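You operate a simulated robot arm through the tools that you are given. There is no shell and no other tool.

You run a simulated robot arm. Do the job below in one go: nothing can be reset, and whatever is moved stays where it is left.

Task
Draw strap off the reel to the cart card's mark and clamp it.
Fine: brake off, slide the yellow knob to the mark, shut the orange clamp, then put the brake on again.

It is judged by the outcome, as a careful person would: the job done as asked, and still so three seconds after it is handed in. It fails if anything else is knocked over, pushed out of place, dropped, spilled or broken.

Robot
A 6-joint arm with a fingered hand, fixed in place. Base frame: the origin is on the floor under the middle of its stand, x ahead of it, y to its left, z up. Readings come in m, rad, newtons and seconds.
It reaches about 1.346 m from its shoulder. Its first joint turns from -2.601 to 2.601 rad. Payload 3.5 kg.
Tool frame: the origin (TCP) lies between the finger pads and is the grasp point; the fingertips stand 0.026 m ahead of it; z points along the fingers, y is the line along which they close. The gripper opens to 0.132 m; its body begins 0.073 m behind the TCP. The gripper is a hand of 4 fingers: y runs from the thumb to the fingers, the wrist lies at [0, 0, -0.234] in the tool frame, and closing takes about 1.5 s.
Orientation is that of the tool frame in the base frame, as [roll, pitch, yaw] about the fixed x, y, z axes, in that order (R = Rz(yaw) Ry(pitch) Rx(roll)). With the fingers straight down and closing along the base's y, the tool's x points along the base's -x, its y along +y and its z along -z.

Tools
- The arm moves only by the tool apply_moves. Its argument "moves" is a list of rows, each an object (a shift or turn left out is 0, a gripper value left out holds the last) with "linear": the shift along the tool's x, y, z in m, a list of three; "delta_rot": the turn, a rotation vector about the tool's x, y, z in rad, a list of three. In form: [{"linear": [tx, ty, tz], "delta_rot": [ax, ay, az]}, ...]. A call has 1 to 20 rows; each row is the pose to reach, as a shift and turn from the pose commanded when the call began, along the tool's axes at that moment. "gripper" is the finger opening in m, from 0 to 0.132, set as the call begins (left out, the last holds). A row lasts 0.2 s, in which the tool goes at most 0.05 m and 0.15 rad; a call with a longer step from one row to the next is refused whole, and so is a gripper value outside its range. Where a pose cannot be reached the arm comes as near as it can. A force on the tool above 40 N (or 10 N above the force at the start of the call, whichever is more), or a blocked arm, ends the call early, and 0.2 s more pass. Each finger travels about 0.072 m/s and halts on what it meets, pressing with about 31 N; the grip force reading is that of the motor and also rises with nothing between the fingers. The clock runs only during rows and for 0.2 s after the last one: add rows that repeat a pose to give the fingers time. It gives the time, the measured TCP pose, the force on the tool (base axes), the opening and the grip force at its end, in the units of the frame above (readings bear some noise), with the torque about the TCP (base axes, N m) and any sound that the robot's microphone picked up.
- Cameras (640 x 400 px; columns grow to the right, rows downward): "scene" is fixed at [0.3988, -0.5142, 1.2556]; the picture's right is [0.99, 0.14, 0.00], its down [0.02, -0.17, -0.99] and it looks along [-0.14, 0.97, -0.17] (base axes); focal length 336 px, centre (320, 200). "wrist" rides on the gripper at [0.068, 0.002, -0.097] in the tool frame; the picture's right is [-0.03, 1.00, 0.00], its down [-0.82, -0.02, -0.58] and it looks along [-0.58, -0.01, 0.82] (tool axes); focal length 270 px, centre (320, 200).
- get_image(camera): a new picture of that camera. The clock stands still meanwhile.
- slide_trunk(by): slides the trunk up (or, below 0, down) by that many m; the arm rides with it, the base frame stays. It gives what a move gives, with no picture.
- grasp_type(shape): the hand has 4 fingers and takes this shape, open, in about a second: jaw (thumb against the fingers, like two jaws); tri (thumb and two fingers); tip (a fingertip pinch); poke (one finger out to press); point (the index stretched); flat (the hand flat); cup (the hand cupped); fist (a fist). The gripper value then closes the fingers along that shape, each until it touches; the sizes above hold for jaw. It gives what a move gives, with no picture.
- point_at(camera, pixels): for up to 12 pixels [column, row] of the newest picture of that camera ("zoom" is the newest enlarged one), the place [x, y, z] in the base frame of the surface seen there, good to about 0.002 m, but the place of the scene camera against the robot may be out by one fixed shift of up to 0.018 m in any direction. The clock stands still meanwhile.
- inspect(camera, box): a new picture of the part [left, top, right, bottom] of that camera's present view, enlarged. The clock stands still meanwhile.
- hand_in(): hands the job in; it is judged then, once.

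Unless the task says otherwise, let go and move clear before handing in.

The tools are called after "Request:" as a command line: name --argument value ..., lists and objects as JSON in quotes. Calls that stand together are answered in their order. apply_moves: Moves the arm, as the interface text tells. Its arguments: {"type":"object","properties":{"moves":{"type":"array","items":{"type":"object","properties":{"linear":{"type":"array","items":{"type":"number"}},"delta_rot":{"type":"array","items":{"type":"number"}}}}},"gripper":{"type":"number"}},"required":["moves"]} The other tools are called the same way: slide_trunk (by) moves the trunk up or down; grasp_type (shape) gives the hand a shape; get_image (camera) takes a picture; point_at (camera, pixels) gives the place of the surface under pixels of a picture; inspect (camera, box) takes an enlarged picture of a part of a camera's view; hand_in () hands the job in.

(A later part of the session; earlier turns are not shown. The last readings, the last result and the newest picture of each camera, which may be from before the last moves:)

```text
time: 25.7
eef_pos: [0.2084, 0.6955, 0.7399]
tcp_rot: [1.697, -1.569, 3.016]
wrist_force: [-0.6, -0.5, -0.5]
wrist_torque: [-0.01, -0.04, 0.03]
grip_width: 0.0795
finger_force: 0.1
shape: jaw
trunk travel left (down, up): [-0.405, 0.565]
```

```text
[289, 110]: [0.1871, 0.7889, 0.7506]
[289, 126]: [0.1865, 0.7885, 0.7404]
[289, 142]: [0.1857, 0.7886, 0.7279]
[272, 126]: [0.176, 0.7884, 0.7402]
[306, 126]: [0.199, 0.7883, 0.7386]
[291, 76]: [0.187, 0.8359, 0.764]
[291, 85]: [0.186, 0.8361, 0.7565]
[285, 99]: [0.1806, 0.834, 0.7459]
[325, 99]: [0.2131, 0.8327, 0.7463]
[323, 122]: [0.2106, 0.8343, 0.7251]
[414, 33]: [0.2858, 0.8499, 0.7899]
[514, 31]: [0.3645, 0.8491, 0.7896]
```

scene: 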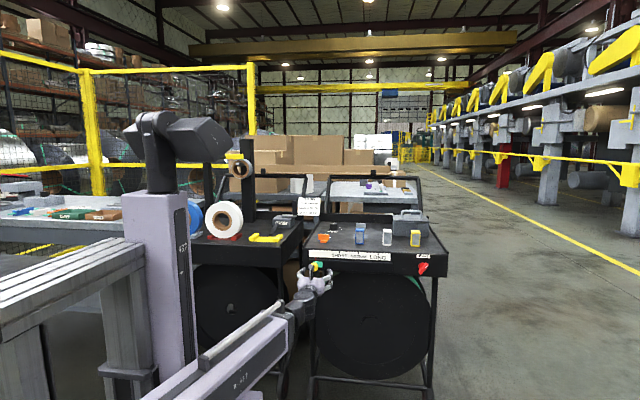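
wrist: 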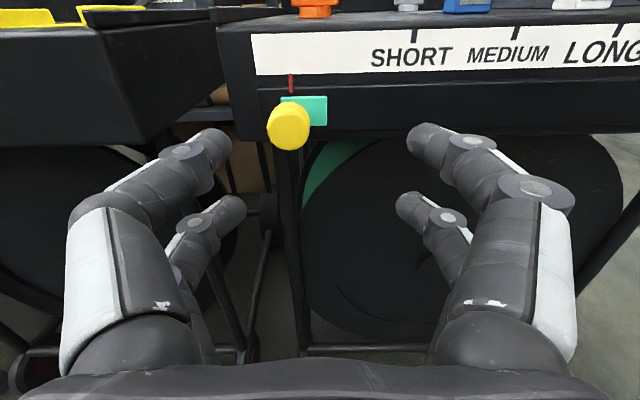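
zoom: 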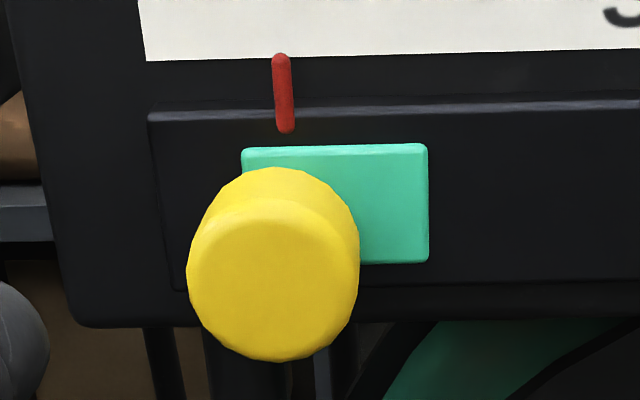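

The knob front centre is about (0.1866, 0.7885, 0.7367) and the red pointer is at x≈0.1865, so the needed slide is about 0.178 m. I'll trim the height by −3 mm and take a small step forward to check how commanded and measured poses relate.

Request:
slide_trunk --by -0.003

Request:
apply_moves --moves '[{"linear": [0, -0.01, 0.02]}, {"linear": [0, -0.01, 0.02]}]'

```text
time: 26.2
eef_pos: [0.2083, 0.6955, 0.7369]
tcp_rot: [1.709, -1.568, 3.003]
wrist_force: [-0.1, -0.3, 0.3]
wrist_torque: [-0.01, 0.0, 0.02]
grip_width: 0.0796
finger_force: 0.1
shape: jaw
trunk travel left (down, up): [-0.402, 0.568]
```

```text
time: 26.8
eef_pos: [0.1994, 0.7143, 0.7364]
tcp_rot: [1.563, -1.57, -3.135]
wrist_force: [0.0, 0.0, 0.2]
wrist_torque: [0.0, -0.02, 0.02]
grip_width: 0.0798
finger_force: 0.0
shape: jaw
trunk travel left (down, up): [-0.402, 0.568]
```

The step tracked as expected. Now I'll centre on the knob (x −0.012) and move forward to y≈0.795 with the fingers straddling it.

Request:
apply_moves --moves '[{"linear": [0, -0.006, 0.012]}, {"linear": [0, -0.012, 0.03]}, {"linear": [0, -0.012, 0.05]}, {"linear": [0, -0.012, 0.07]}, {"linear": [0, -0.012, 0.08]}, {"linear": [0, -0.012, 0.08]}]'

Request:
get_image --camera "wrist"

Request:
inspect --camera "scene" --box '[290, 235, 370, 295]'

```text
time: 28.2
eef_pos: [0.1878, 0.7954, 0.738]
tcp_rot: [2.469, -1.568, 2.242]
wrist_force: [-1.3, -0.3, -0.4]
wrist_torque: [0.0, -0.05, -0.01]
grip_width: 0.0797
finger_force: 0.1
shape: jaw
trunk travel left (down, up): [-0.402, 0.568]
```

```text
taken
```

wrist: 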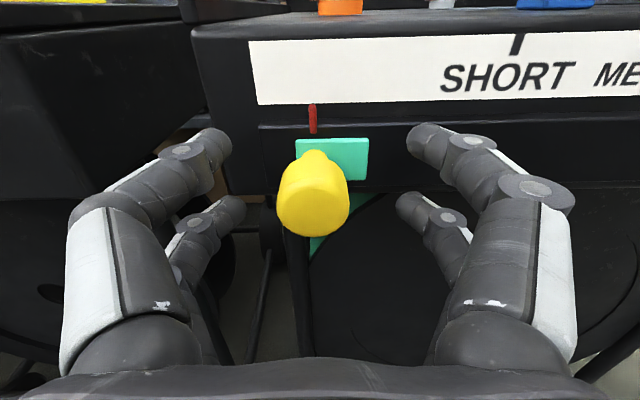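

```text
6.67 times, centred on (330, 265) of scene
```

zoom: 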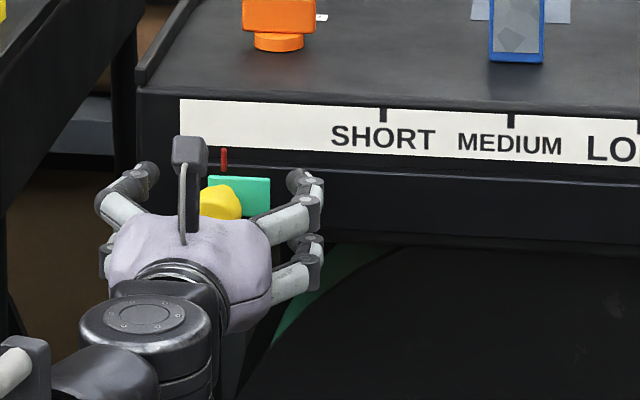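

The knob sits between the fingers at (314,195) with no contact. I'll close on it.

Request:
apply_moves --moves '[{"linear": [0, 0, 0]}, {"linear": [0, 0, 0]}, {"linear": [0, 0, 0]}, {"linear": [0, 0, 0]}, {"linear": [0, 0, 0]}, {"linear": [0, 0, 0]}, {"linear": [0, 0, 0]}]' --gripper 0.0

Request:
get_image --camera "wrist"

```text
time: 29.8
eef_pos: [0.1885, 0.7965, 0.7359]
tcp_rot: [-0.352, -1.571, -1.218]
wrist_force: [4.0, 8.4, -2.9]
wrist_torque: [0.06, 0.04, -0.1]
grip_width: 0.0027
finger_force: 31.1
shape: jaw
trunk travel left (down, up): [-0.402, 0.568]
```

```text
taken
```

wrist: 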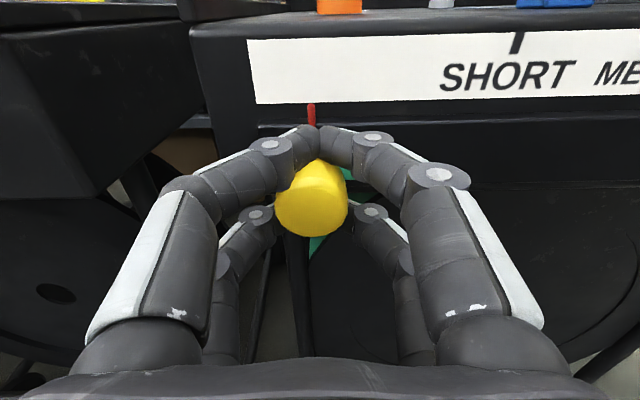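

The upper fingers have met above the knob's neck at about (320,140), so the knob looks caged rather than pinched. I'll zoom in to see how it is held.

Request:
inspect --camera "wrist" --box '[230, 90, 410, 260]'

Request:
inspect --camera "scene" --box '[295, 245, 355, 290]'

```text
2.35 times, centred on (320, 175) of wrist
```

zoom: 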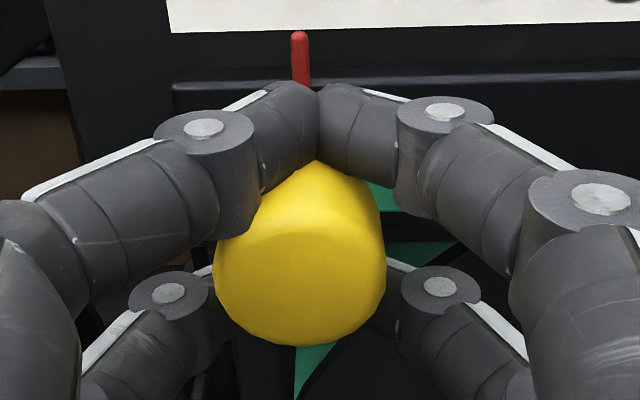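

```text
8.89 times, centred on (325, 268) of scene
```

zoom: 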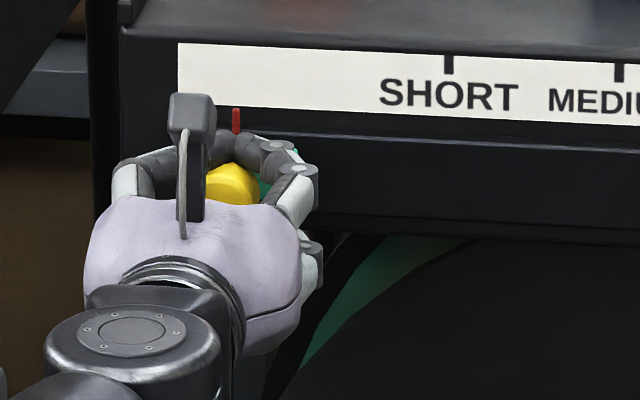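

The fingers cage the knob around its neck, which is enough to drag it. I'll slide +x by 0.04 m slowly and check the force and that the knob follows.

Request:
apply_moves --moves '[{"linear": [0, 0.008, 0]}, {"linear": [0, 0.016, 0]}, {"linear": [0, 0.024, 0]}, {"linear": [0, 0.032, 0]}, {"linear": [0, 0.04, 0]}]'

Request:
inspect --camera "wrist" --box '[230, 70, 410, 260]'

Request:
inspect --camera "scene" --box '[295, 240, 375, 290]'

```text
time: 31.0
eef_pos: [0.2256, 0.7962, 0.7362]
tcp_rot: [2.481, -1.569, 2.231]
wrist_force: [-1.2, 8.3, -7.6]
wrist_torque: [-0.07, 0.06, 0.0]
grip_width: 0.0027
finger_force: 31.0
shape: jaw
trunk travel left (down, up): [-0.402, 0.568]
```

```text
2.11 times, centred on (320, 165) of wrist
```

zoom: 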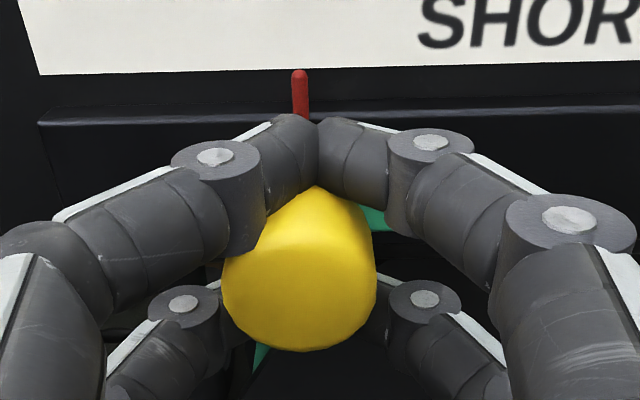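

```text
8.00 times, centred on (335, 265) of scene
```

zoom: 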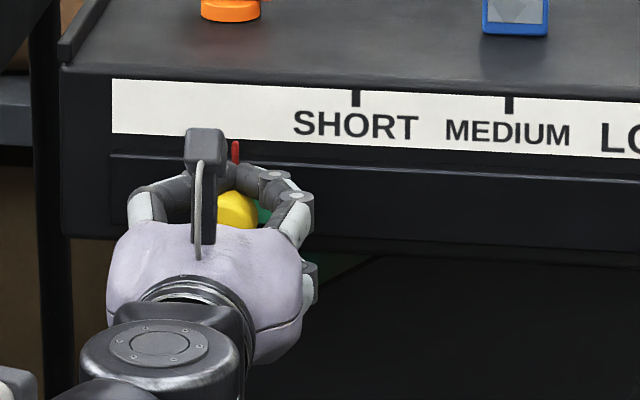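

The pointer and knob follow the hand with little force. I'll measure the pointer's place now to work out the remaining distance.

Request:
point_at --camera "zoom" --pixels '[[235, 148], [236, 155], [356, 98], [510, 105]]'

Request:
inspect --camera "wrist" --box '[270, 60, 430, 130]'

Request:
point_at --camera "zoom" --pixels '[[160, 185], [160, 200], [161, 220], [162, 170]]'

```text
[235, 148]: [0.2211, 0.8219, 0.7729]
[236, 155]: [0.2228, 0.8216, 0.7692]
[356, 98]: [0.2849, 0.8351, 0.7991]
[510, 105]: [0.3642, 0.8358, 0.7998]
```

```text
4.00 times, centred on (350, 95) of wrist
```

zoom: 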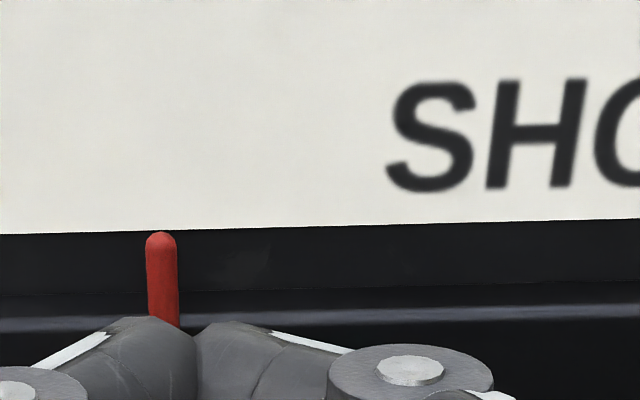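

```text
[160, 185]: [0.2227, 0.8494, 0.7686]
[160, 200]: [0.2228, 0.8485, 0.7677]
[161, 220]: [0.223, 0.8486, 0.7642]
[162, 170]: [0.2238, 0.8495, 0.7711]
```

The pointer is at x≈0.2225 and the tick at 0.3643, leaving about 0.142 m. I'll drag 0.13 m slowly and then fine-tune.

Request:
apply_moves --moves '[{"linear": [0, 0.01, 0]}, {"linear": [0, 0.02, 0]}, {"linear": [0, 0.03, 0]}, {"linear": [0, 0.04, 0]}, {"linear": [0, 0.05, 0]}, {"linear": [0, 0.06, 0]}, {"linear": [0, 0.07, 0]}, {"linear": [0, 0.08, 0]}, {"linear": [0, 0.09, 0]}, {"linear": [0, 0.1, 0]}, {"linear": [0, 0.11, 0]}, {"linear": [0, 0.12, 0]}, {"linear": [0, 0.13, 0]}, {"linear": [0, 0.13, 0]}]'

Request:
inspect --camera "wrist" --box '[230, 40, 430, 200]'

Request:
inspect --camera "scene" --box '[330, 240, 390, 285]'

```text
time: 34.0
eef_pos: [0.359, 0.7966, 0.7363]
tcp_rot: [2.501, -1.569, 2.212]
wrist_force: [0.5, 11.9, -6.3]
wrist_torque: [-0.05, 0.0, -0.04]
grip_width: 0.0024
finger_force: 30.7
shape: jaw
trunk travel left (down, up): [-0.402, 0.568]
```

```text
2.50 times, centred on (330, 120) of wrist
```

zoom: 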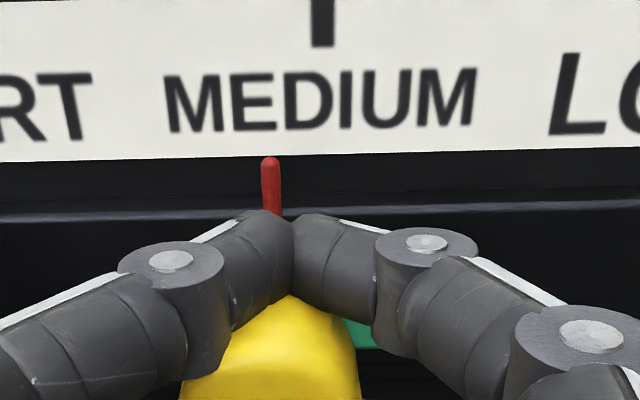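

```text
8.89 times, centred on (360, 262) of scene
```

zoom: 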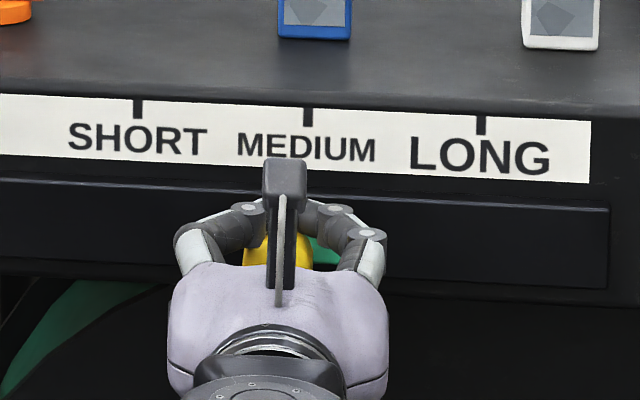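

The pointer is still left of the MEDIUM tick in the wrist view. I'll measure both precisely.

Request:
inspect --camera "wrist" --box '[280, 40, 400, 130]'

Request:
point_at --camera "zoom" --pixels '[[168, 263], [170, 275], [173, 300], [175, 315], [248, 25], [248, 10], [248, 50]]'

```text
4.44 times, centred on (340, 85) of wrist
```

zoom: 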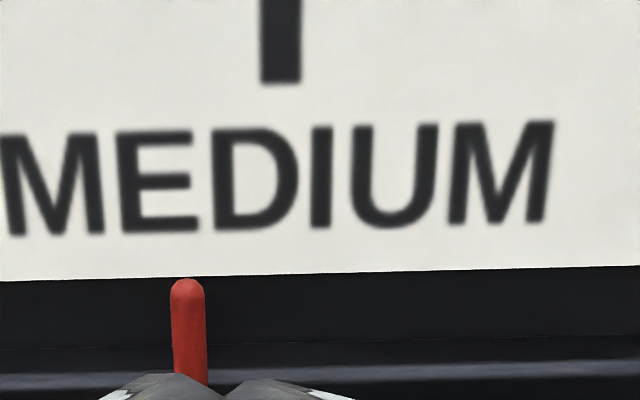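

```text
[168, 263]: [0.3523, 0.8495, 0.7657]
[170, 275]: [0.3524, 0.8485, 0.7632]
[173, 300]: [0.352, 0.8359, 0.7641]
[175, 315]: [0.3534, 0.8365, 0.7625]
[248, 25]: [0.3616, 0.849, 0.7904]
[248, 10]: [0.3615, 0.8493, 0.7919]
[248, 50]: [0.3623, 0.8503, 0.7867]
```

Request:
point_at --camera "zoom" --pixels '[[187, 290], [188, 310], [189, 330], [190, 345], [280, 10], [280, 30], [280, 50], [280, 70], [262, 40], [298, 40], [173, 320], [204, 320]]'

```text
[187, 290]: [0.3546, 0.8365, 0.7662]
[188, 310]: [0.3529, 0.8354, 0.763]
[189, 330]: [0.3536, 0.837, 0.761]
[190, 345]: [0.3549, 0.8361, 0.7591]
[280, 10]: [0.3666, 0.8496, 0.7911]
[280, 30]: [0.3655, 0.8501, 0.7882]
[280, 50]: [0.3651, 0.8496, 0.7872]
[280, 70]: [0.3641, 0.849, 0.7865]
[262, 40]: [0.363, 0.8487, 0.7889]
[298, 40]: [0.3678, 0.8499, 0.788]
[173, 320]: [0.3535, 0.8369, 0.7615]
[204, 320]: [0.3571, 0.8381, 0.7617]
```

The averages give pointer x≈0.354 and tick x≈0.3653. I'll drag the last 0.0113 m.

Request:
apply_moves --moves '[{"linear": [0, 0.004, 0]}, {"linear": [0, 0.008, 0]}, {"linear": [0, 0.0113, 0]}, {"linear": [0, 0.0113, 0]}]'

Request:
inspect --camera "wrist" --box '[260, 40, 380, 130]'

Request:
point_at --camera "zoom" --pixels '[[278, 290], [278, 310], [279, 330], [280, 345], [285, 10], [285, 30], [285, 50], [285, 70]]'

```text
time: 35.0
eef_pos: [0.3694, 0.7962, 0.7358]
tcp_rot: [2.454, -1.568, 2.259]
wrist_force: [1.6, 12.8, -6.8]
wrist_torque: [-0.06, 0.02, -0.04]
grip_width: 0.0024
finger_force: 31.2
shape: jaw
trunk travel left (down, up): [-0.402, 0.568]
```

```text
4.44 times, centred on (320, 85) of wrist
```

zoom: 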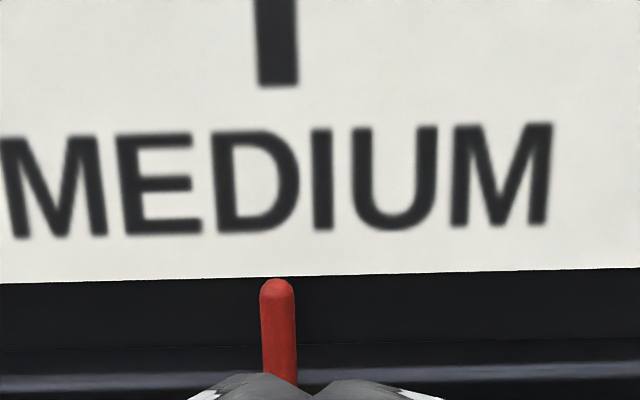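

```text
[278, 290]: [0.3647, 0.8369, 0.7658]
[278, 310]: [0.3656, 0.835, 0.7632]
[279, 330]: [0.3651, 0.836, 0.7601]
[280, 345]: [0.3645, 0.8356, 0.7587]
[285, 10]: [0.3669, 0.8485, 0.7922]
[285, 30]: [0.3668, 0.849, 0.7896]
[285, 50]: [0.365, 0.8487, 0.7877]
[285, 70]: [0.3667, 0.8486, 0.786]
```

Pointer x≈0.365 and tick centre ≈0.3654 now line up. I'll open the fingers in place, then back straight out, and check that the pointer stays.

Request:
apply_moves --moves '[{"linear": [0, 0, 0]}, {"linear": [0, 0, 0]}, {"linear": [0, 0, 0]}, {"linear": [0, 0, 0]}, {"linear": [0, 0, 0]}, {"linear": [0, 0, 0]}]' --gripper 0.08

Request:
inspect --camera "wrist" --box '[260, 40, 380, 130]'

Request:
point_at --camera "zoom" --pixels '[[278, 290], [278, 310], [279, 330], [280, 345], [277, 10], [277, 30], [277, 50], [277, 70]]'

Request:
get_image --camera "wrist"

```text
time: 36.4
eef_pos: [0.3675, 0.7949, 0.7381]
tcp_rot: [1.271, -1.568, -2.839]
wrist_force: [-0.2, -0.3, -0.1]
wrist_torque: [-0.02, 0.03, -0.03]
grip_width: 0.0796
finger_force: 0.0
shape: jaw
trunk travel left (down, up): [-0.402, 0.568]
```

```text
4.44 times, centred on (320, 85) of wrist
```

zoom: 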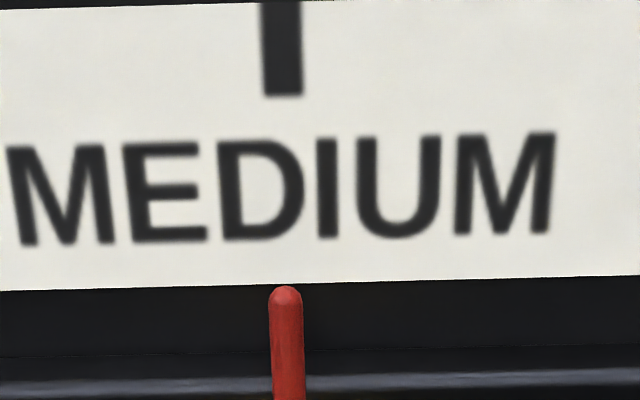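

```text
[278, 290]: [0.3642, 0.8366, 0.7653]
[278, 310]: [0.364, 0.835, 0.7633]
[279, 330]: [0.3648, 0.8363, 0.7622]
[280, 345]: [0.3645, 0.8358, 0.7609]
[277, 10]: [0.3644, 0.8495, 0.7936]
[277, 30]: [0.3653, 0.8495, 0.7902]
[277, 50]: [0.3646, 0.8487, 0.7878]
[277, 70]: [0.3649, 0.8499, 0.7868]
```

```text
taken
```

wrist: 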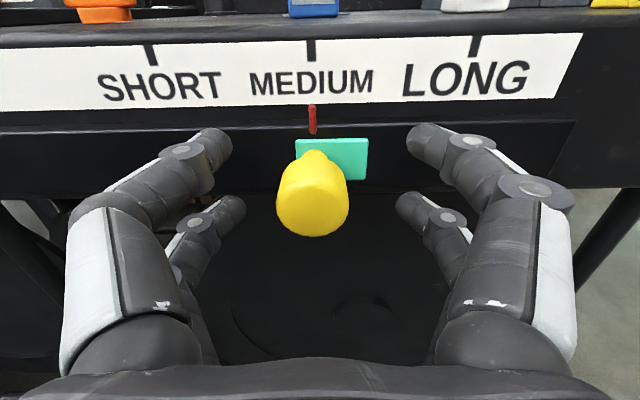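

The knob stayed put: pointer centre and MEDIUM tick agree within about 0.5 mm after release. I'll back out straight and raise the trunk for the clamp.

Request:
apply_moves --moves '[{"linear": [0, 0, -0.02]}, {"linear": [0, 0, -0.05]}, {"linear": [0, 0, -0.08]}, {"linear": [0, 0, -0.11]}, {"linear": [0, 0, -0.11]}]'

Request:
slide_trunk --by 0.46

Request:
apply_moves --moves '[{"linear": [0, 0, 0], "delta_rot": [0.0756, -0.0756, -0.0756]}, {"linear": [0, 0, 0], "delta_rot": [0.1511, -0.1511, -0.1511]}, {"linear": [0, 0, 0], "delta_rot": [0.2267, -0.2267, -0.2267]}, {"linear": [0, 0, 0], "delta_rot": [0.3023, -0.3023, -0.3023]}, {"linear": [0, 0, 0], "delta_rot": [0.3779, -0.3779, -0.3779]}, {"linear": [0, 0, 0], "delta_rot": [0.4534, -0.4534, -0.4534]}, {"linear": [0, 0, 0], "delta_rot": [0.529, -0.529, -0.529]}, {"linear": [0, 0, 0], "delta_rot": [0.6046, -0.6046, -0.6046]}, {"linear": [0, 0, 0], "delta_rot": [0.6802, -0.6802, -0.6802]}, {"linear": [0, 0, 0], "delta_rot": [0.7557, -0.7557, -0.7557]}, {"linear": [0, 0, 0], "delta_rot": [0.8313, -0.8313, -0.8313]}, {"linear": [0, 0, 0], "delta_rot": [0.9069, -0.9069, -0.9069]}, {"linear": [0, 0, 0], "delta_rot": [0.9825, -0.9825, -0.9825]}, {"linear": [0, 0, 0], "delta_rot": [1.058, -1.058, -1.058]}, {"linear": [0, 0, 0], "delta_rot": [1.1336, -1.1336, -1.1336]}, {"linear": [0, 0, 0], "delta_rot": [1.2092, -1.2092, -1.2092]}, {"linear": [0, 0, 0], "delta_rot": [1.2092, -1.2092, -1.2092]}]'

Request:
get_image --camera "wrist"

Request:
get_image --camera "scene"

```text
time: 37.6
eef_pos: [0.3677, 0.6854, 0.7378]
tcp_rot: [0.481, -1.569, -2.053]
wrist_force: [0.1, 1.0, 0.7]
wrist_torque: [0.0, -0.03, 0.01]
grip_width: 0.0796
finger_force: 0.1
shape: jaw
trunk travel left (down, up): [-0.402, 0.568]
```

```text
refused: 0.46 is not a number from -0.4 to 0.4
```

```text
time: 41.2
eef_pos: [0.369, 0.6826, 0.5031]
tcp_rot: [-3.141, 0.002, -3.139]
wrist_force: [-0.1, 0.8, 0.4]
wrist_torque: [-0.01, -0.01, 0.04]
grip_width: 0.0794
finger_force: 0.0
shape: jaw
out of reach, approached as far as the arm can: row 1, 2, 3, 4, 5, 6, 7, 8, 9, 10, 11, 12, 13, 14, 15, 16, 17
trunk travel left (down, up): [-0.402, 0.568]
```

```text
taken
```

wrist: 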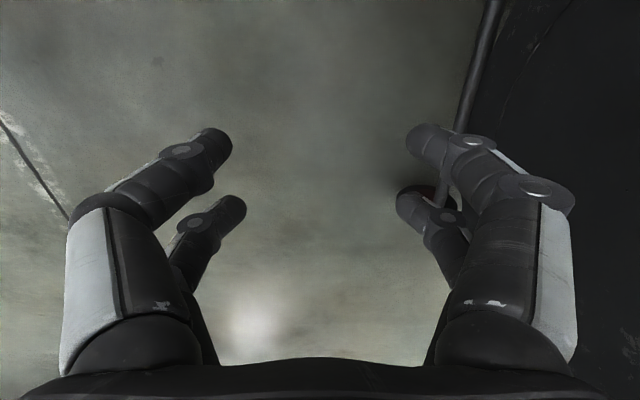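

```text
taken
```

scene: 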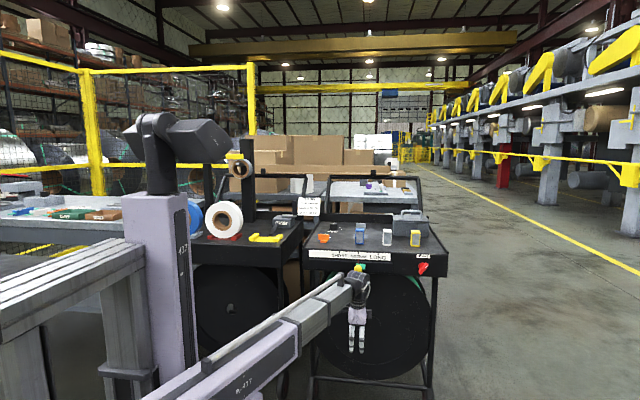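

The trunk call was refused (limit 0.4 per call), so the hand pointed down at low height; it touched nothing (forces below 1 N). I'll back away in −y first, then raise the trunk in two steps.

Request:
apply_moves --moves '[{"linear": [0, -0.03, 0]}, {"linear": [0, -0.06, 0]}, {"linear": [0, -0.08, 0]}, {"linear": [0, -0.08, 0]}]'

Request:
slide_trunk --by 0.4

Request:
slide_trunk --by 0.08

Request:
get_image --camera "wrist"

Request:
inspect --camera "scene" --box '[300, 220, 440, 290]'

```text
time: 42.2
eef_pos: [0.3698, 0.604, 0.5029]
tcp_rot: [-3.141, 0.001, -3.14]
wrist_force: [-0.1, -0.2, -0.4]
wrist_torque: [-0.02, 0.03, -0.01]
grip_width: 0.0795
finger_force: 0.0
shape: jaw
trunk travel left (down, up): [-0.402, 0.568]
```

```text
time: 46.0
eef_pos: [0.3694, 0.6047, 0.9028]
tcp_rot: [-3.141, 0.001, -3.141]
wrist_force: [-0.1, -0.4, -0.5]
wrist_torque: [-0.02, 0.0, 0.0]
grip_width: 0.0798
finger_force: 0.0
shape: jaw
trunk travel left (down, up): [-0.802, 0.168]
```

```text
time: 47.2
eef_pos: [0.3704, 0.6043, 0.9835]
tcp_rot: [3.14, 0.002, 3.141]
wrist_force: [-0.2, 0.0, -0.9]
wrist_torque: [0.0, -0.02, 0.03]
grip_width: 0.0794
finger_force: 0.0
shape: jaw
trunk travel left (down, up): [-0.882, 0.088]
```

```text
taken
```

wrist: 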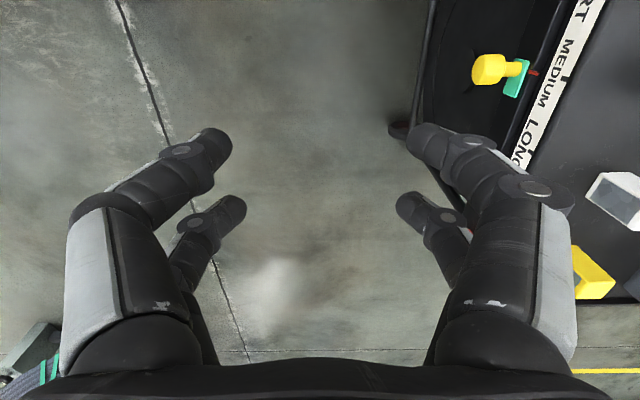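

```text
4.57 times, centred on (370, 255) of scene
```

zoom: 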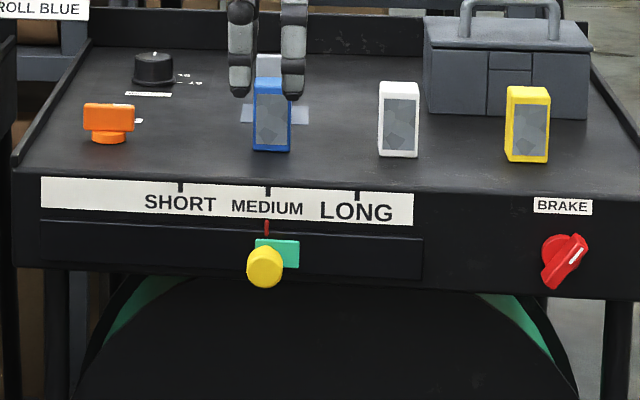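

The scene confirms the pointer under MEDIUM and the brake at up-right. Before moving over the tray I'll check nearby tall items that the boom could reach (post at (240,165), cart handles).

Request:
point_at --camera "scene" --pixels '[[240, 165], [250, 145], [208, 180], [305, 178], [316, 182], [275, 178], [225, 215], [330, 180], [418, 180], [283, 218], [310, 200], [334, 192]]'

Request:
get_image --camera "scene"

```text
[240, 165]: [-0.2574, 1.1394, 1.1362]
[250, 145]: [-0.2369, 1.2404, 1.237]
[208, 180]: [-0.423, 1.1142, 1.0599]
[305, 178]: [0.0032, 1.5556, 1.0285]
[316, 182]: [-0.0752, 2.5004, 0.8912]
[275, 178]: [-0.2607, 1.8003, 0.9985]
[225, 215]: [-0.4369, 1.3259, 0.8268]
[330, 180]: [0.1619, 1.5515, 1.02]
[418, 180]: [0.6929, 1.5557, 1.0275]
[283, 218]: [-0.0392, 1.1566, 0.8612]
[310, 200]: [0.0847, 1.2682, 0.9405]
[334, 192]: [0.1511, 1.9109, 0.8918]
```

```text
taken
```

scene: 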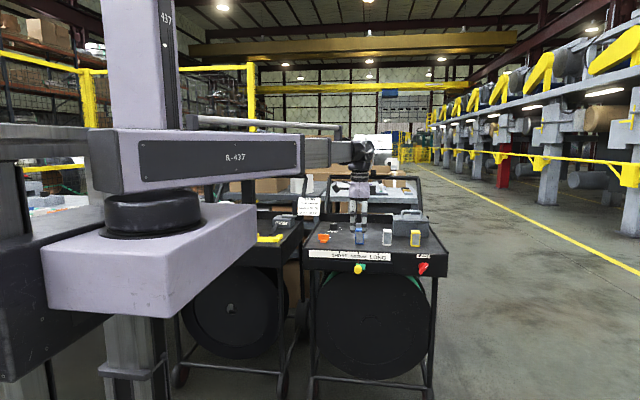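

Nothing tall is near the path. I'll move over to (0.11, 0.943) at the present height, so the wrist camera looks down on the clamp.

Request:
apply_moves --moves '[{"linear": [0.026, 0.0339, 0]}, {"linear": [0.052, 0.0678, 0]}, {"linear": [0.078, 0.1017, 0]}, {"linear": [0.104, 0.1356, 0]}, {"linear": [0.13, 0.1695, 0]}, {"linear": [0.156, 0.2034, 0]}, {"linear": [0.182, 0.2373, 0]}, {"linear": [0.208, 0.2712, 0]}, {"linear": [0.234, 0.3051, 0]}, {"linear": [0.26, 0.339, 0]}, {"linear": [0.26, 0.339, 0]}]'

Request:
get_image --camera "wrist"

```text
time: 49.6
eef_pos: [0.1094, 0.9462, 0.9828]
tcp_rot: [-3.14, 0.002, -3.14]
wrist_force: [-0.2, 0.5, -0.1]
wrist_torque: [0.04, -0.02, -0.05]
grip_width: 0.0798
finger_force: 0.0
shape: jaw
trunk travel left (down, up): [-0.882, 0.088]
```

```text
taken
```

wrist: 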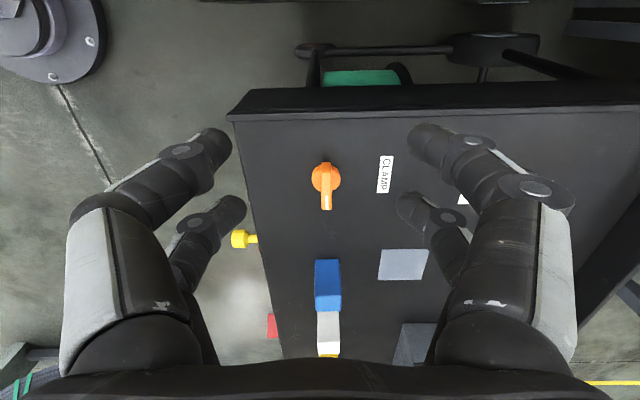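

The clamp is at (325,180) in the wrist view, wing along x with its white mark at the +x end. I'll zoom in and measure it.

Request:
inspect --camera "wrist" --box '[285, 140, 365, 225]'

Request:
point_at --camera "wrist" --pixels '[[325, 165], [326, 175], [327, 190], [327, 205], [312, 178], [339, 178], [300, 178], [350, 178], [321, 200], [331, 200], [326, 160], [327, 209]]'

```text
4.71 times, centred on (325, 182) of wrist
```

zoom: 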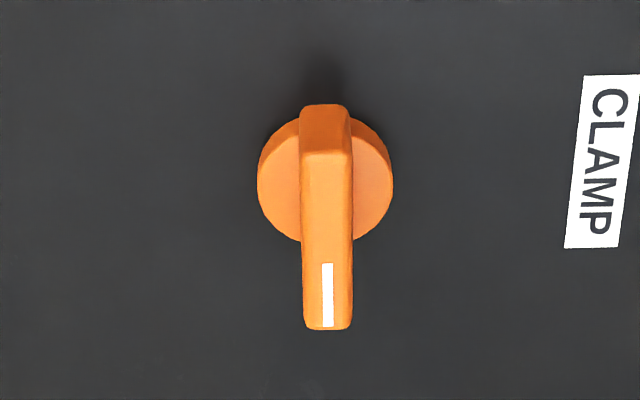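

```text
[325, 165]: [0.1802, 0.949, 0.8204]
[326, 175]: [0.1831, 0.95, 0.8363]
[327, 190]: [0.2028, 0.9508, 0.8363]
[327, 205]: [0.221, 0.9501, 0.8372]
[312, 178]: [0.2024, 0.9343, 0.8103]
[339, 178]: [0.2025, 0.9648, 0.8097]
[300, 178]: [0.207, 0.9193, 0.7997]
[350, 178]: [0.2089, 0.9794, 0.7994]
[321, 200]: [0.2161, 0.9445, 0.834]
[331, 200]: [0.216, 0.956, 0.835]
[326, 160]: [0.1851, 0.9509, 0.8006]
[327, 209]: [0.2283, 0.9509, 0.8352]
```

The clamp pivot is at about (0.203, 0.950), disc top z≈0.810, wing top z≈0.8365. I'll centre above it at this height and check before lowering.

Request:
apply_moves --moves '[{"linear": [-0.03, 0.001, 0]}, {"linear": [-0.06, 0.002, 0]}, {"linear": [-0.0936, 0.004, 0]}, {"linear": [-0.0936, 0.004, 0]}]'

Request:
slide_trunk --by -0.07

Request:
get_image --camera "wrist"

Request:
get_image --camera "scene"

```text
time: 50.6
eef_pos: [0.2042, 0.9473, 0.9826]
tcp_rot: [-3.141, 0.001, -3.141]
wrist_force: [0.1, -1.0, 0.7]
wrist_torque: [0.05, -0.03, 0.0]
grip_width: 0.0795
finger_force: 0.1
shape: jaw
trunk travel left (down, up): [-0.882, 0.088]
```

```text
time: 51.7
eef_pos: [0.2039, 0.947, 0.9135]
tcp_rot: [3.141, 0.003, -3.141]
wrist_force: [-0.5, -0.3, 0.3]
wrist_torque: [0.0, 0.02, 0.0]
grip_width: 0.0795
finger_force: 0.1
shape: jaw
trunk travel left (down, up): [-0.812, 0.158]
```

```text
taken
```

wrist: 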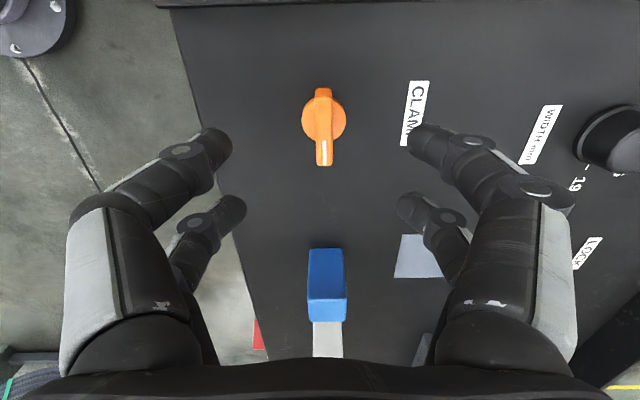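

```text
taken
```

scene: 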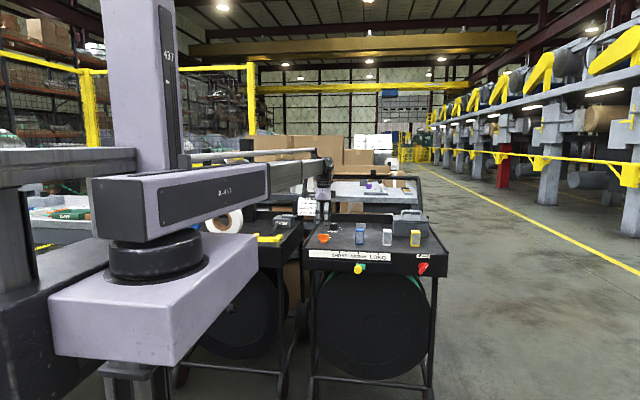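

The hand is above the clamp, which appears at (324,127), nicely between the fingers. I'll measure again before lowering.

Request:
point_at --camera "wrist" --pixels '[[323, 105], [323, 120], [324, 140], [324, 150], [317, 140], [330, 140], [305, 118], [342, 118], [324, 163], [322, 92]]'

Request:
inspect --camera "wrist" --box '[290, 80, 360, 175]'

```text
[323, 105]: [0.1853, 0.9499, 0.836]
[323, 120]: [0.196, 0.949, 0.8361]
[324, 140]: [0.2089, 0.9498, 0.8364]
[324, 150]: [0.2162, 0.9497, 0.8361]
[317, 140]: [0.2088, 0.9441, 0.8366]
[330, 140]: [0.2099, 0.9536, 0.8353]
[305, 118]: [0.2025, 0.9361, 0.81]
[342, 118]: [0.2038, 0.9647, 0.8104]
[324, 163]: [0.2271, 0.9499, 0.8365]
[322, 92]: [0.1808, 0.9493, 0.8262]
```

```text
4.21 times, centred on (325, 128) of wrist
```

zoom: 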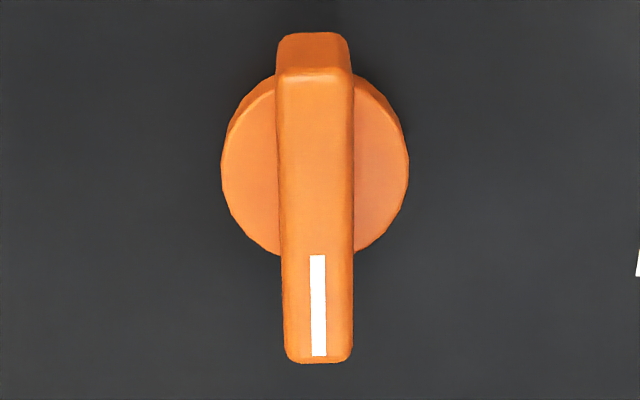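

Wing centre is (0.204, 0.9495); I'm 2.5 mm short in y. I'll correct that and lower in two steps to TCP z≈0.844.

Request:
apply_moves --moves '[{"linear": [0, 0.0025, 0]}, {"linear": [0, 0.0025, 0]}]'

Request:
slide_trunk --by -0.05

Request:
slide_trunk --by -0.0195

Request:
get_image --camera "wrist"

Request:
inspect --camera "scene" --box '[290, 190, 370, 260]'

```text
time: 52.3
eef_pos: [0.2039, 0.9496, 0.914]
tcp_rot: [-3.141, 0.003, -3.141]
wrist_force: [-0.2, -0.4, 0.1]
wrist_torque: [0.03, -0.02, 0.0]
grip_width: 0.0797
finger_force: 0.0
shape: jaw
trunk travel left (down, up): [-0.812, 0.158]
```

```text
time: 53.2
eef_pos: [0.2039, 0.9501, 0.8638]
tcp_rot: [3.141, 0.0, 3.14]
wrist_force: [-0.3, 1.2, -0.4]
wrist_torque: [0.04, -0.03, 0.03]
grip_width: 0.0797
finger_force: 0.1
shape: jaw
trunk travel left (down, up): [-0.762, 0.208]
```

```text
time: 53.9
eef_pos: [0.2039, 0.9489, 0.8431]
tcp_rot: [3.141, 0.002, -3.141]
wrist_force: [0.7, 0.3, 0.1]
wrist_torque: [-0.01, -0.01, 0.01]
grip_width: 0.0796
finger_force: 0.1
shape: jaw
trunk travel left (down, up): [-0.742, 0.228]
```

```text
taken
```

wrist: 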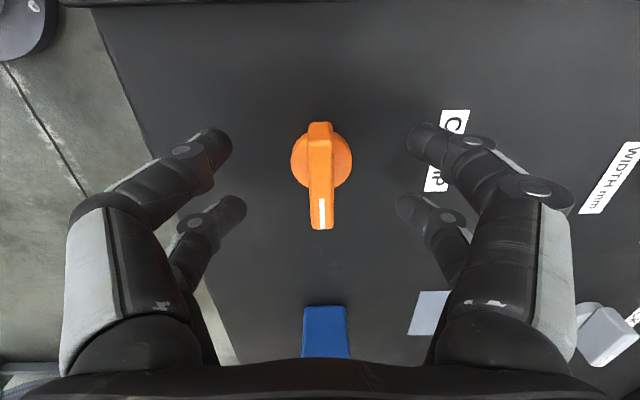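

```text
5.71 times, centred on (330, 225) of scene
```

zoom: 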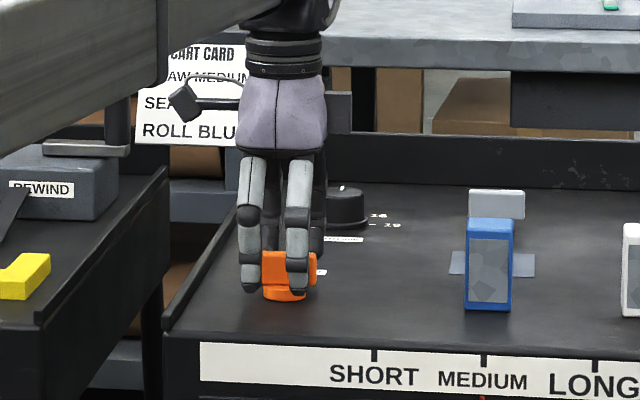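

The fingers straddle the wing at (320,175) with forces near zero. I'll close on it.

Request:
apply_moves --moves '[{"linear": [0, 0, 0]}, {"linear": [0, 0, 0]}, {"linear": [0, 0, 0]}, {"linear": [0, 0, 0]}, {"linear": [0, 0, 0]}, {"linear": [0, 0, 0]}, {"linear": [0, 0, 0]}]' --gripper 0.0

Request:
inspect --camera "wrist" --box '[230, 90, 430, 260]'

```text
time: 55.5
eef_pos: [0.2028, 0.9502, 0.8432]
tcp_rot: [3.14, -0.001, -3.141]
wrist_force: [-0.4, -1.4, -5.8]
wrist_torque: [-0.02, 0.04, 0.02]
grip_width: 0.0058
finger_force: 31.4
shape: jaw
trunk travel left (down, up): [-0.742, 0.228]
```

```text
2.35 times, centred on (330, 175) of wrist
```

zoom: 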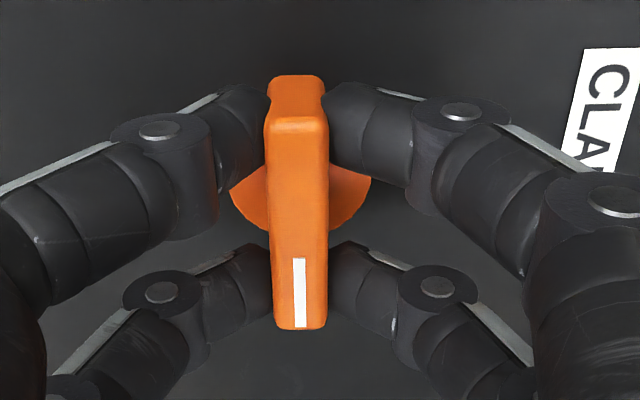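

All four fingers grip the wing. I'll test a small clockwise (from above) turn of 0.1 rad and read the torque.

Request:
apply_moves --moves '[{"linear": [0, 0, 0], "delta_rot": [0, 0, 0.03]}, {"linear": [0, 0, 0], "delta_rot": [0, 0, 0.06]}, {"linear": [0, 0, 0], "delta_rot": [0, 0, 0.1]}]'

Request:
inspect --camera "wrist" --box '[230, 90, 430, 260]'

```text
time: 56.3
eef_pos: [0.2046, 0.9486, 0.8436]
tcp_rot: [3.142, 0.0, 3.039]
wrist_force: [-1.7, -0.9, -5.3]
wrist_torque: [0.0, 0.09, 0.06]
grip_width: 0.0057
finger_force: 31.2
shape: jaw
trunk travel left (down, up): [-0.742, 0.228]
```

```text
2.35 times, centred on (330, 175) of wrist
```

zoom: 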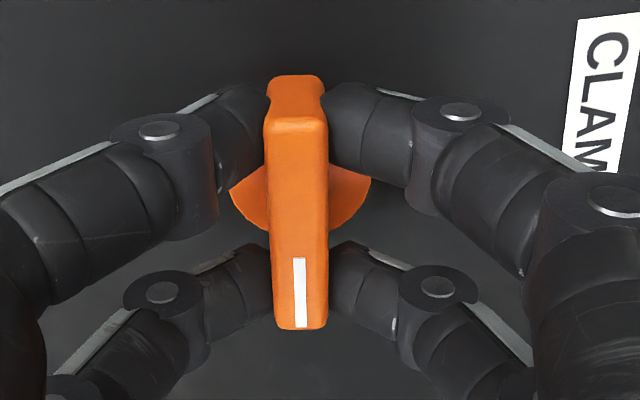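

Clockwise it turns freely (torque 0.06 N m). I'll continue clockwise 0.5 rad.

Request:
apply_moves --moves '[{"linear": [0, 0, 0], "delta_rot": [0, 0, 0.06]}, {"linear": [0, 0, 0], "delta_rot": [0, 0, 0.12]}, {"linear": [0, 0, 0], "delta_rot": [0, 0, 0.18]}, {"linear": [0, 0, 0], "delta_rot": [0, 0, 0.24]}, {"linear": [0, 0, 0], "delta_rot": [0, 0, 0.3]}, {"linear": [0, 0, 0], "delta_rot": [0, 0, 0.36]}, {"linear": [0, 0, 0], "delta_rot": [0, 0, 0.42]}, {"linear": [0, 0, 0], "delta_rot": [0, 0, 0.48]}]'

Request:
inspect --camera "wrist" --box '[230, 90, 430, 260]'

```text
time: 58.1
eef_pos: [0.2045, 0.9499, 0.8423]
tcp_rot: [3.141, 0.0, 2.56]
wrist_force: [-1.3, 3.2, -3.9]
wrist_torque: [0.09, 0.03, 0.03]
grip_width: 0.006
finger_force: 31.0
shape: jaw
trunk travel left (down, up): [-0.742, 0.228]
```

```text
2.35 times, centred on (330, 175) of wrist
```

zoom: 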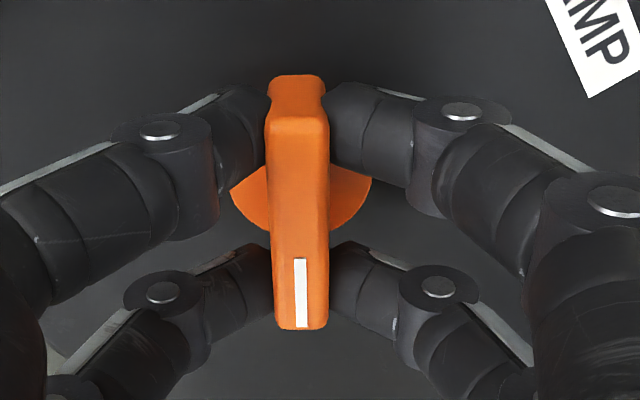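

Still turning freely at about 33° with no torque and no stop. I'll continue clockwise, checking at smaller intervals.

Request:
apply_moves --moves '[{"linear": [0, 0, 0], "delta_rot": [0, 0, 0.06]}, {"linear": [0, 0, 0], "delta_rot": [0, 0, 0.12]}, {"linear": [0, 0, 0], "delta_rot": [0, 0, 0.18]}, {"linear": [0, 0, 0], "delta_rot": [0, 0, 0.24]}, {"linear": [0, 0, 0], "delta_rot": [0, 0, 0.3]}, {"linear": [0, 0, 0], "delta_rot": [0, 0, 0.36]}, {"linear": [0, 0, 0], "delta_rot": [0, 0, 0.42]}, {"linear": [0, 0, 0], "delta_rot": [0, 0, 0.48]}]'

Request:
inspect --camera "wrist" --box '[230, 90, 430, 260]'

```text
time: 59.9
eef_pos: [0.2042, 0.9497, 0.8424]
tcp_rot: [3.139, -0.001, 2.08]
wrist_force: [-0.7, 9.7, -2.6]
wrist_torque: [0.19, 0.03, -0.01]
grip_width: 0.0058
finger_force: 30.7
shape: jaw
trunk travel left (down, up): [-0.742, 0.228]
```

```text
2.35 times, centred on (330, 175) of wrist
```

zoom: 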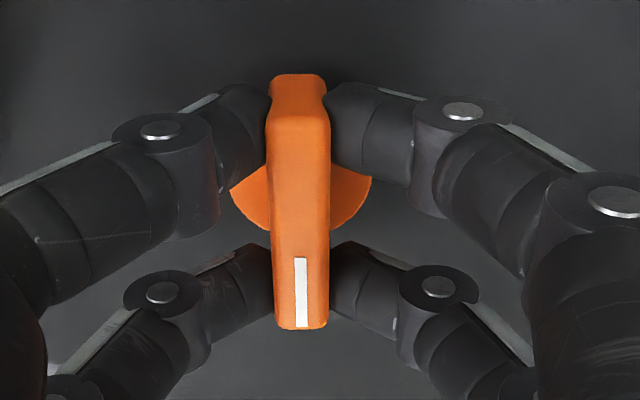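

Now about 61° clockwise and still free. I'll continue to about 87°.

Request:
apply_moves --moves '[{"linear": [0, 0, 0], "delta_rot": [0, 0, 0.06]}, {"linear": [0, 0, 0], "delta_rot": [0, 0, 0.12]}, {"linear": [0, 0, 0], "delta_rot": [0, 0, 0.18]}, {"linear": [0, 0, 0], "delta_rot": [0, 0, 0.24]}, {"linear": [0, 0, 0], "delta_rot": [0, 0, 0.3]}, {"linear": [0, 0, 0], "delta_rot": [0, 0, 0.36]}, {"linear": [0, 0, 0], "delta_rot": [0, 0, 0.42]}, {"linear": [0, 0, 0], "delta_rot": [0, 0, 0.46]}]'

Request:
inspect --camera "wrist" --box '[230, 90, 430, 260]'

```text
time: 61.7
eef_pos: [0.2041, 0.9513, 0.8428]
tcp_rot: [3.141, -0.003, 1.62]
wrist_force: [-2.1, 17.7, 4.4]
wrist_torque: [0.41, 0.07, 1.41]
grip_width: 0.0075
finger_force: 31.0
shape: jaw
trunk travel left (down, up): [-0.742, 0.228]
```

```text
2.35 times, centred on (330, 175) of wrist
```

zoom: 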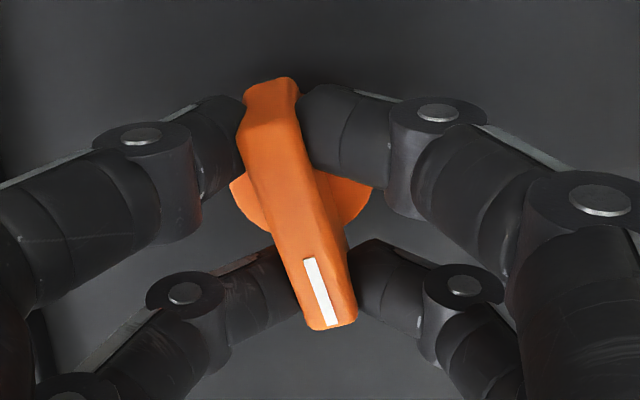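

The wing hit a stop: torque rose to 1.41 N m and the wing is skewed about 15° in the hand, so the stop is near 72° clockwise. I'll turn back 0.26 rad to relieve it and look.

Request:
apply_moves --moves '[{"linear": [0, 0, 0], "delta_rot": [0, 0, -0.08]}, {"linear": [0, 0, 0], "delta_rot": [0, 0, -0.16]}, {"linear": [0, 0, 0], "delta_rot": [0, 0, -0.24]}, {"linear": [0, 0, 0], "delta_rot": [0, 0, -0.24]}]'

Request:
inspect --camera "wrist" --box '[230, 90, 430, 260]'

Request:
inspect --camera "scene" --box '[300, 200, 400, 290]'

```text
time: 62.7
eef_pos: [0.2033, 0.9503, 0.8428]
tcp_rot: [3.14, 0.001, 1.862]
wrist_force: [-2.3, 16.0, 2.8]
wrist_torque: [0.34, 0.05, 0.01]
grip_width: 0.0058
finger_force: 31.3
shape: jaw
trunk travel left (down, up): [-0.742, 0.228]
```

```text
2.35 times, centred on (330, 175) of wrist
```

zoom: 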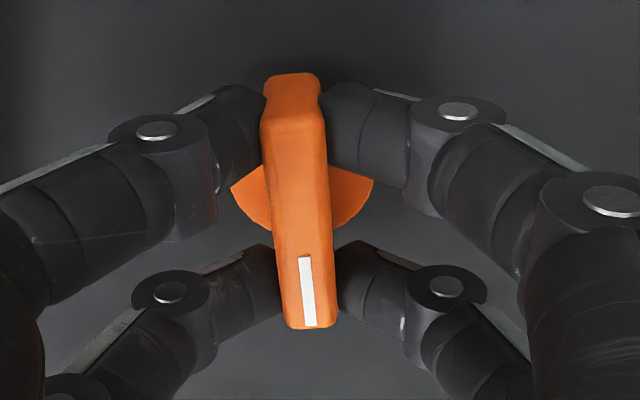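

```text
4.44 times, centred on (350, 245) of scene
```

zoom: 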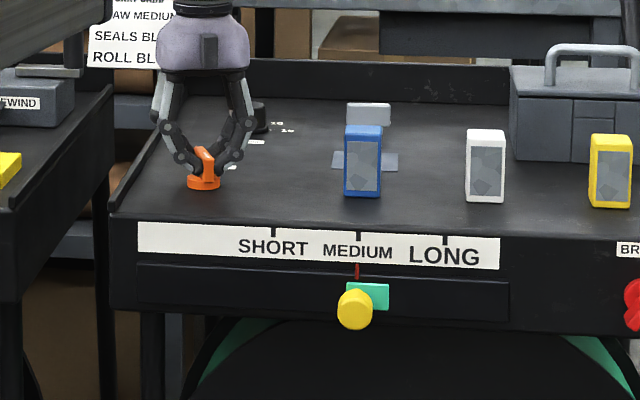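

The wing is at about 70° clockwise from its start, the same throw as the brake. To be sure this end is "shut" and not just one side of a wider range, I'll turn it back and see whether the start position was itself an end stop.

Request:
apply_moves --moves '[{"linear": [0, 0, 0], "delta_rot": [0, 0, -0.1]}, {"linear": [0, 0, 0], "delta_rot": [0, 0, -0.2]}, {"linear": [0, 0, 0], "delta_rot": [0, 0, -0.3]}, {"linear": [0, 0, 0], "delta_rot": [0, 0, -0.4]}, {"linear": [0, 0, 0], "delta_rot": [0, 0, -0.5]}, {"linear": [0, 0, 0], "delta_rot": [0, 0, -0.6]}, {"linear": [0, 0, 0], "delta_rot": [0, 0, -0.7]}, {"linear": [0, 0, 0], "delta_rot": [0, 0, -0.8]}, {"linear": [0, 0, 0], "delta_rot": [0, 0, -0.9]}, {"linear": [0, 0, 0], "delta_rot": [0, 0, -1.0]}, {"linear": [0, 0, 0], "delta_rot": [0, 0, -1.1]}, {"linear": [0, 0, 0], "delta_rot": [0, 0, -1.16]}]'

Request:
apply_moves --moves '[{"linear": [0, 0, 0], "delta_rot": [0, 0, -0.05]}, {"linear": [0, 0, 0], "delta_rot": [0, 0, -0.1]}, {"linear": [0, 0, 0], "delta_rot": [0, 0, -0.15]}, {"linear": [0, 0, 0], "delta_rot": [0, 0, -0.2]}]'

Request:
inspect --camera "wrist" --box '[230, 90, 430, 260]'

```text
time: 65.3
eef_pos: [0.2039, 0.9498, 0.8424]
tcp_rot: [-3.14, 0.003, 3.024]
wrist_force: [-3.0, -0.3, -5.7]
wrist_torque: [0.01, 0.13, 0.03]
grip_width: 0.0056
finger_force: 31.1
shape: jaw
trunk travel left (down, up): [-0.742, 0.228]
```

```text
time: 66.3
eef_pos: [0.2054, 0.9499, 0.8444]
tcp_rot: [3.14, 0.003, -3.06]
wrist_force: [-0.3, -0.2, -6.4]
wrist_torque: [-0.03, -0.01, -0.56]
grip_width: 0.0055
finger_force: 30.6
shape: jaw
trunk travel left (down, up): [-0.742, 0.228]
```

```text
2.35 times, centred on (330, 175) of wrist
```

zoom: 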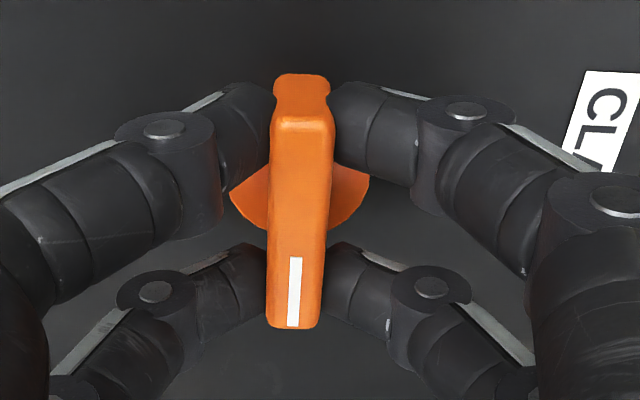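

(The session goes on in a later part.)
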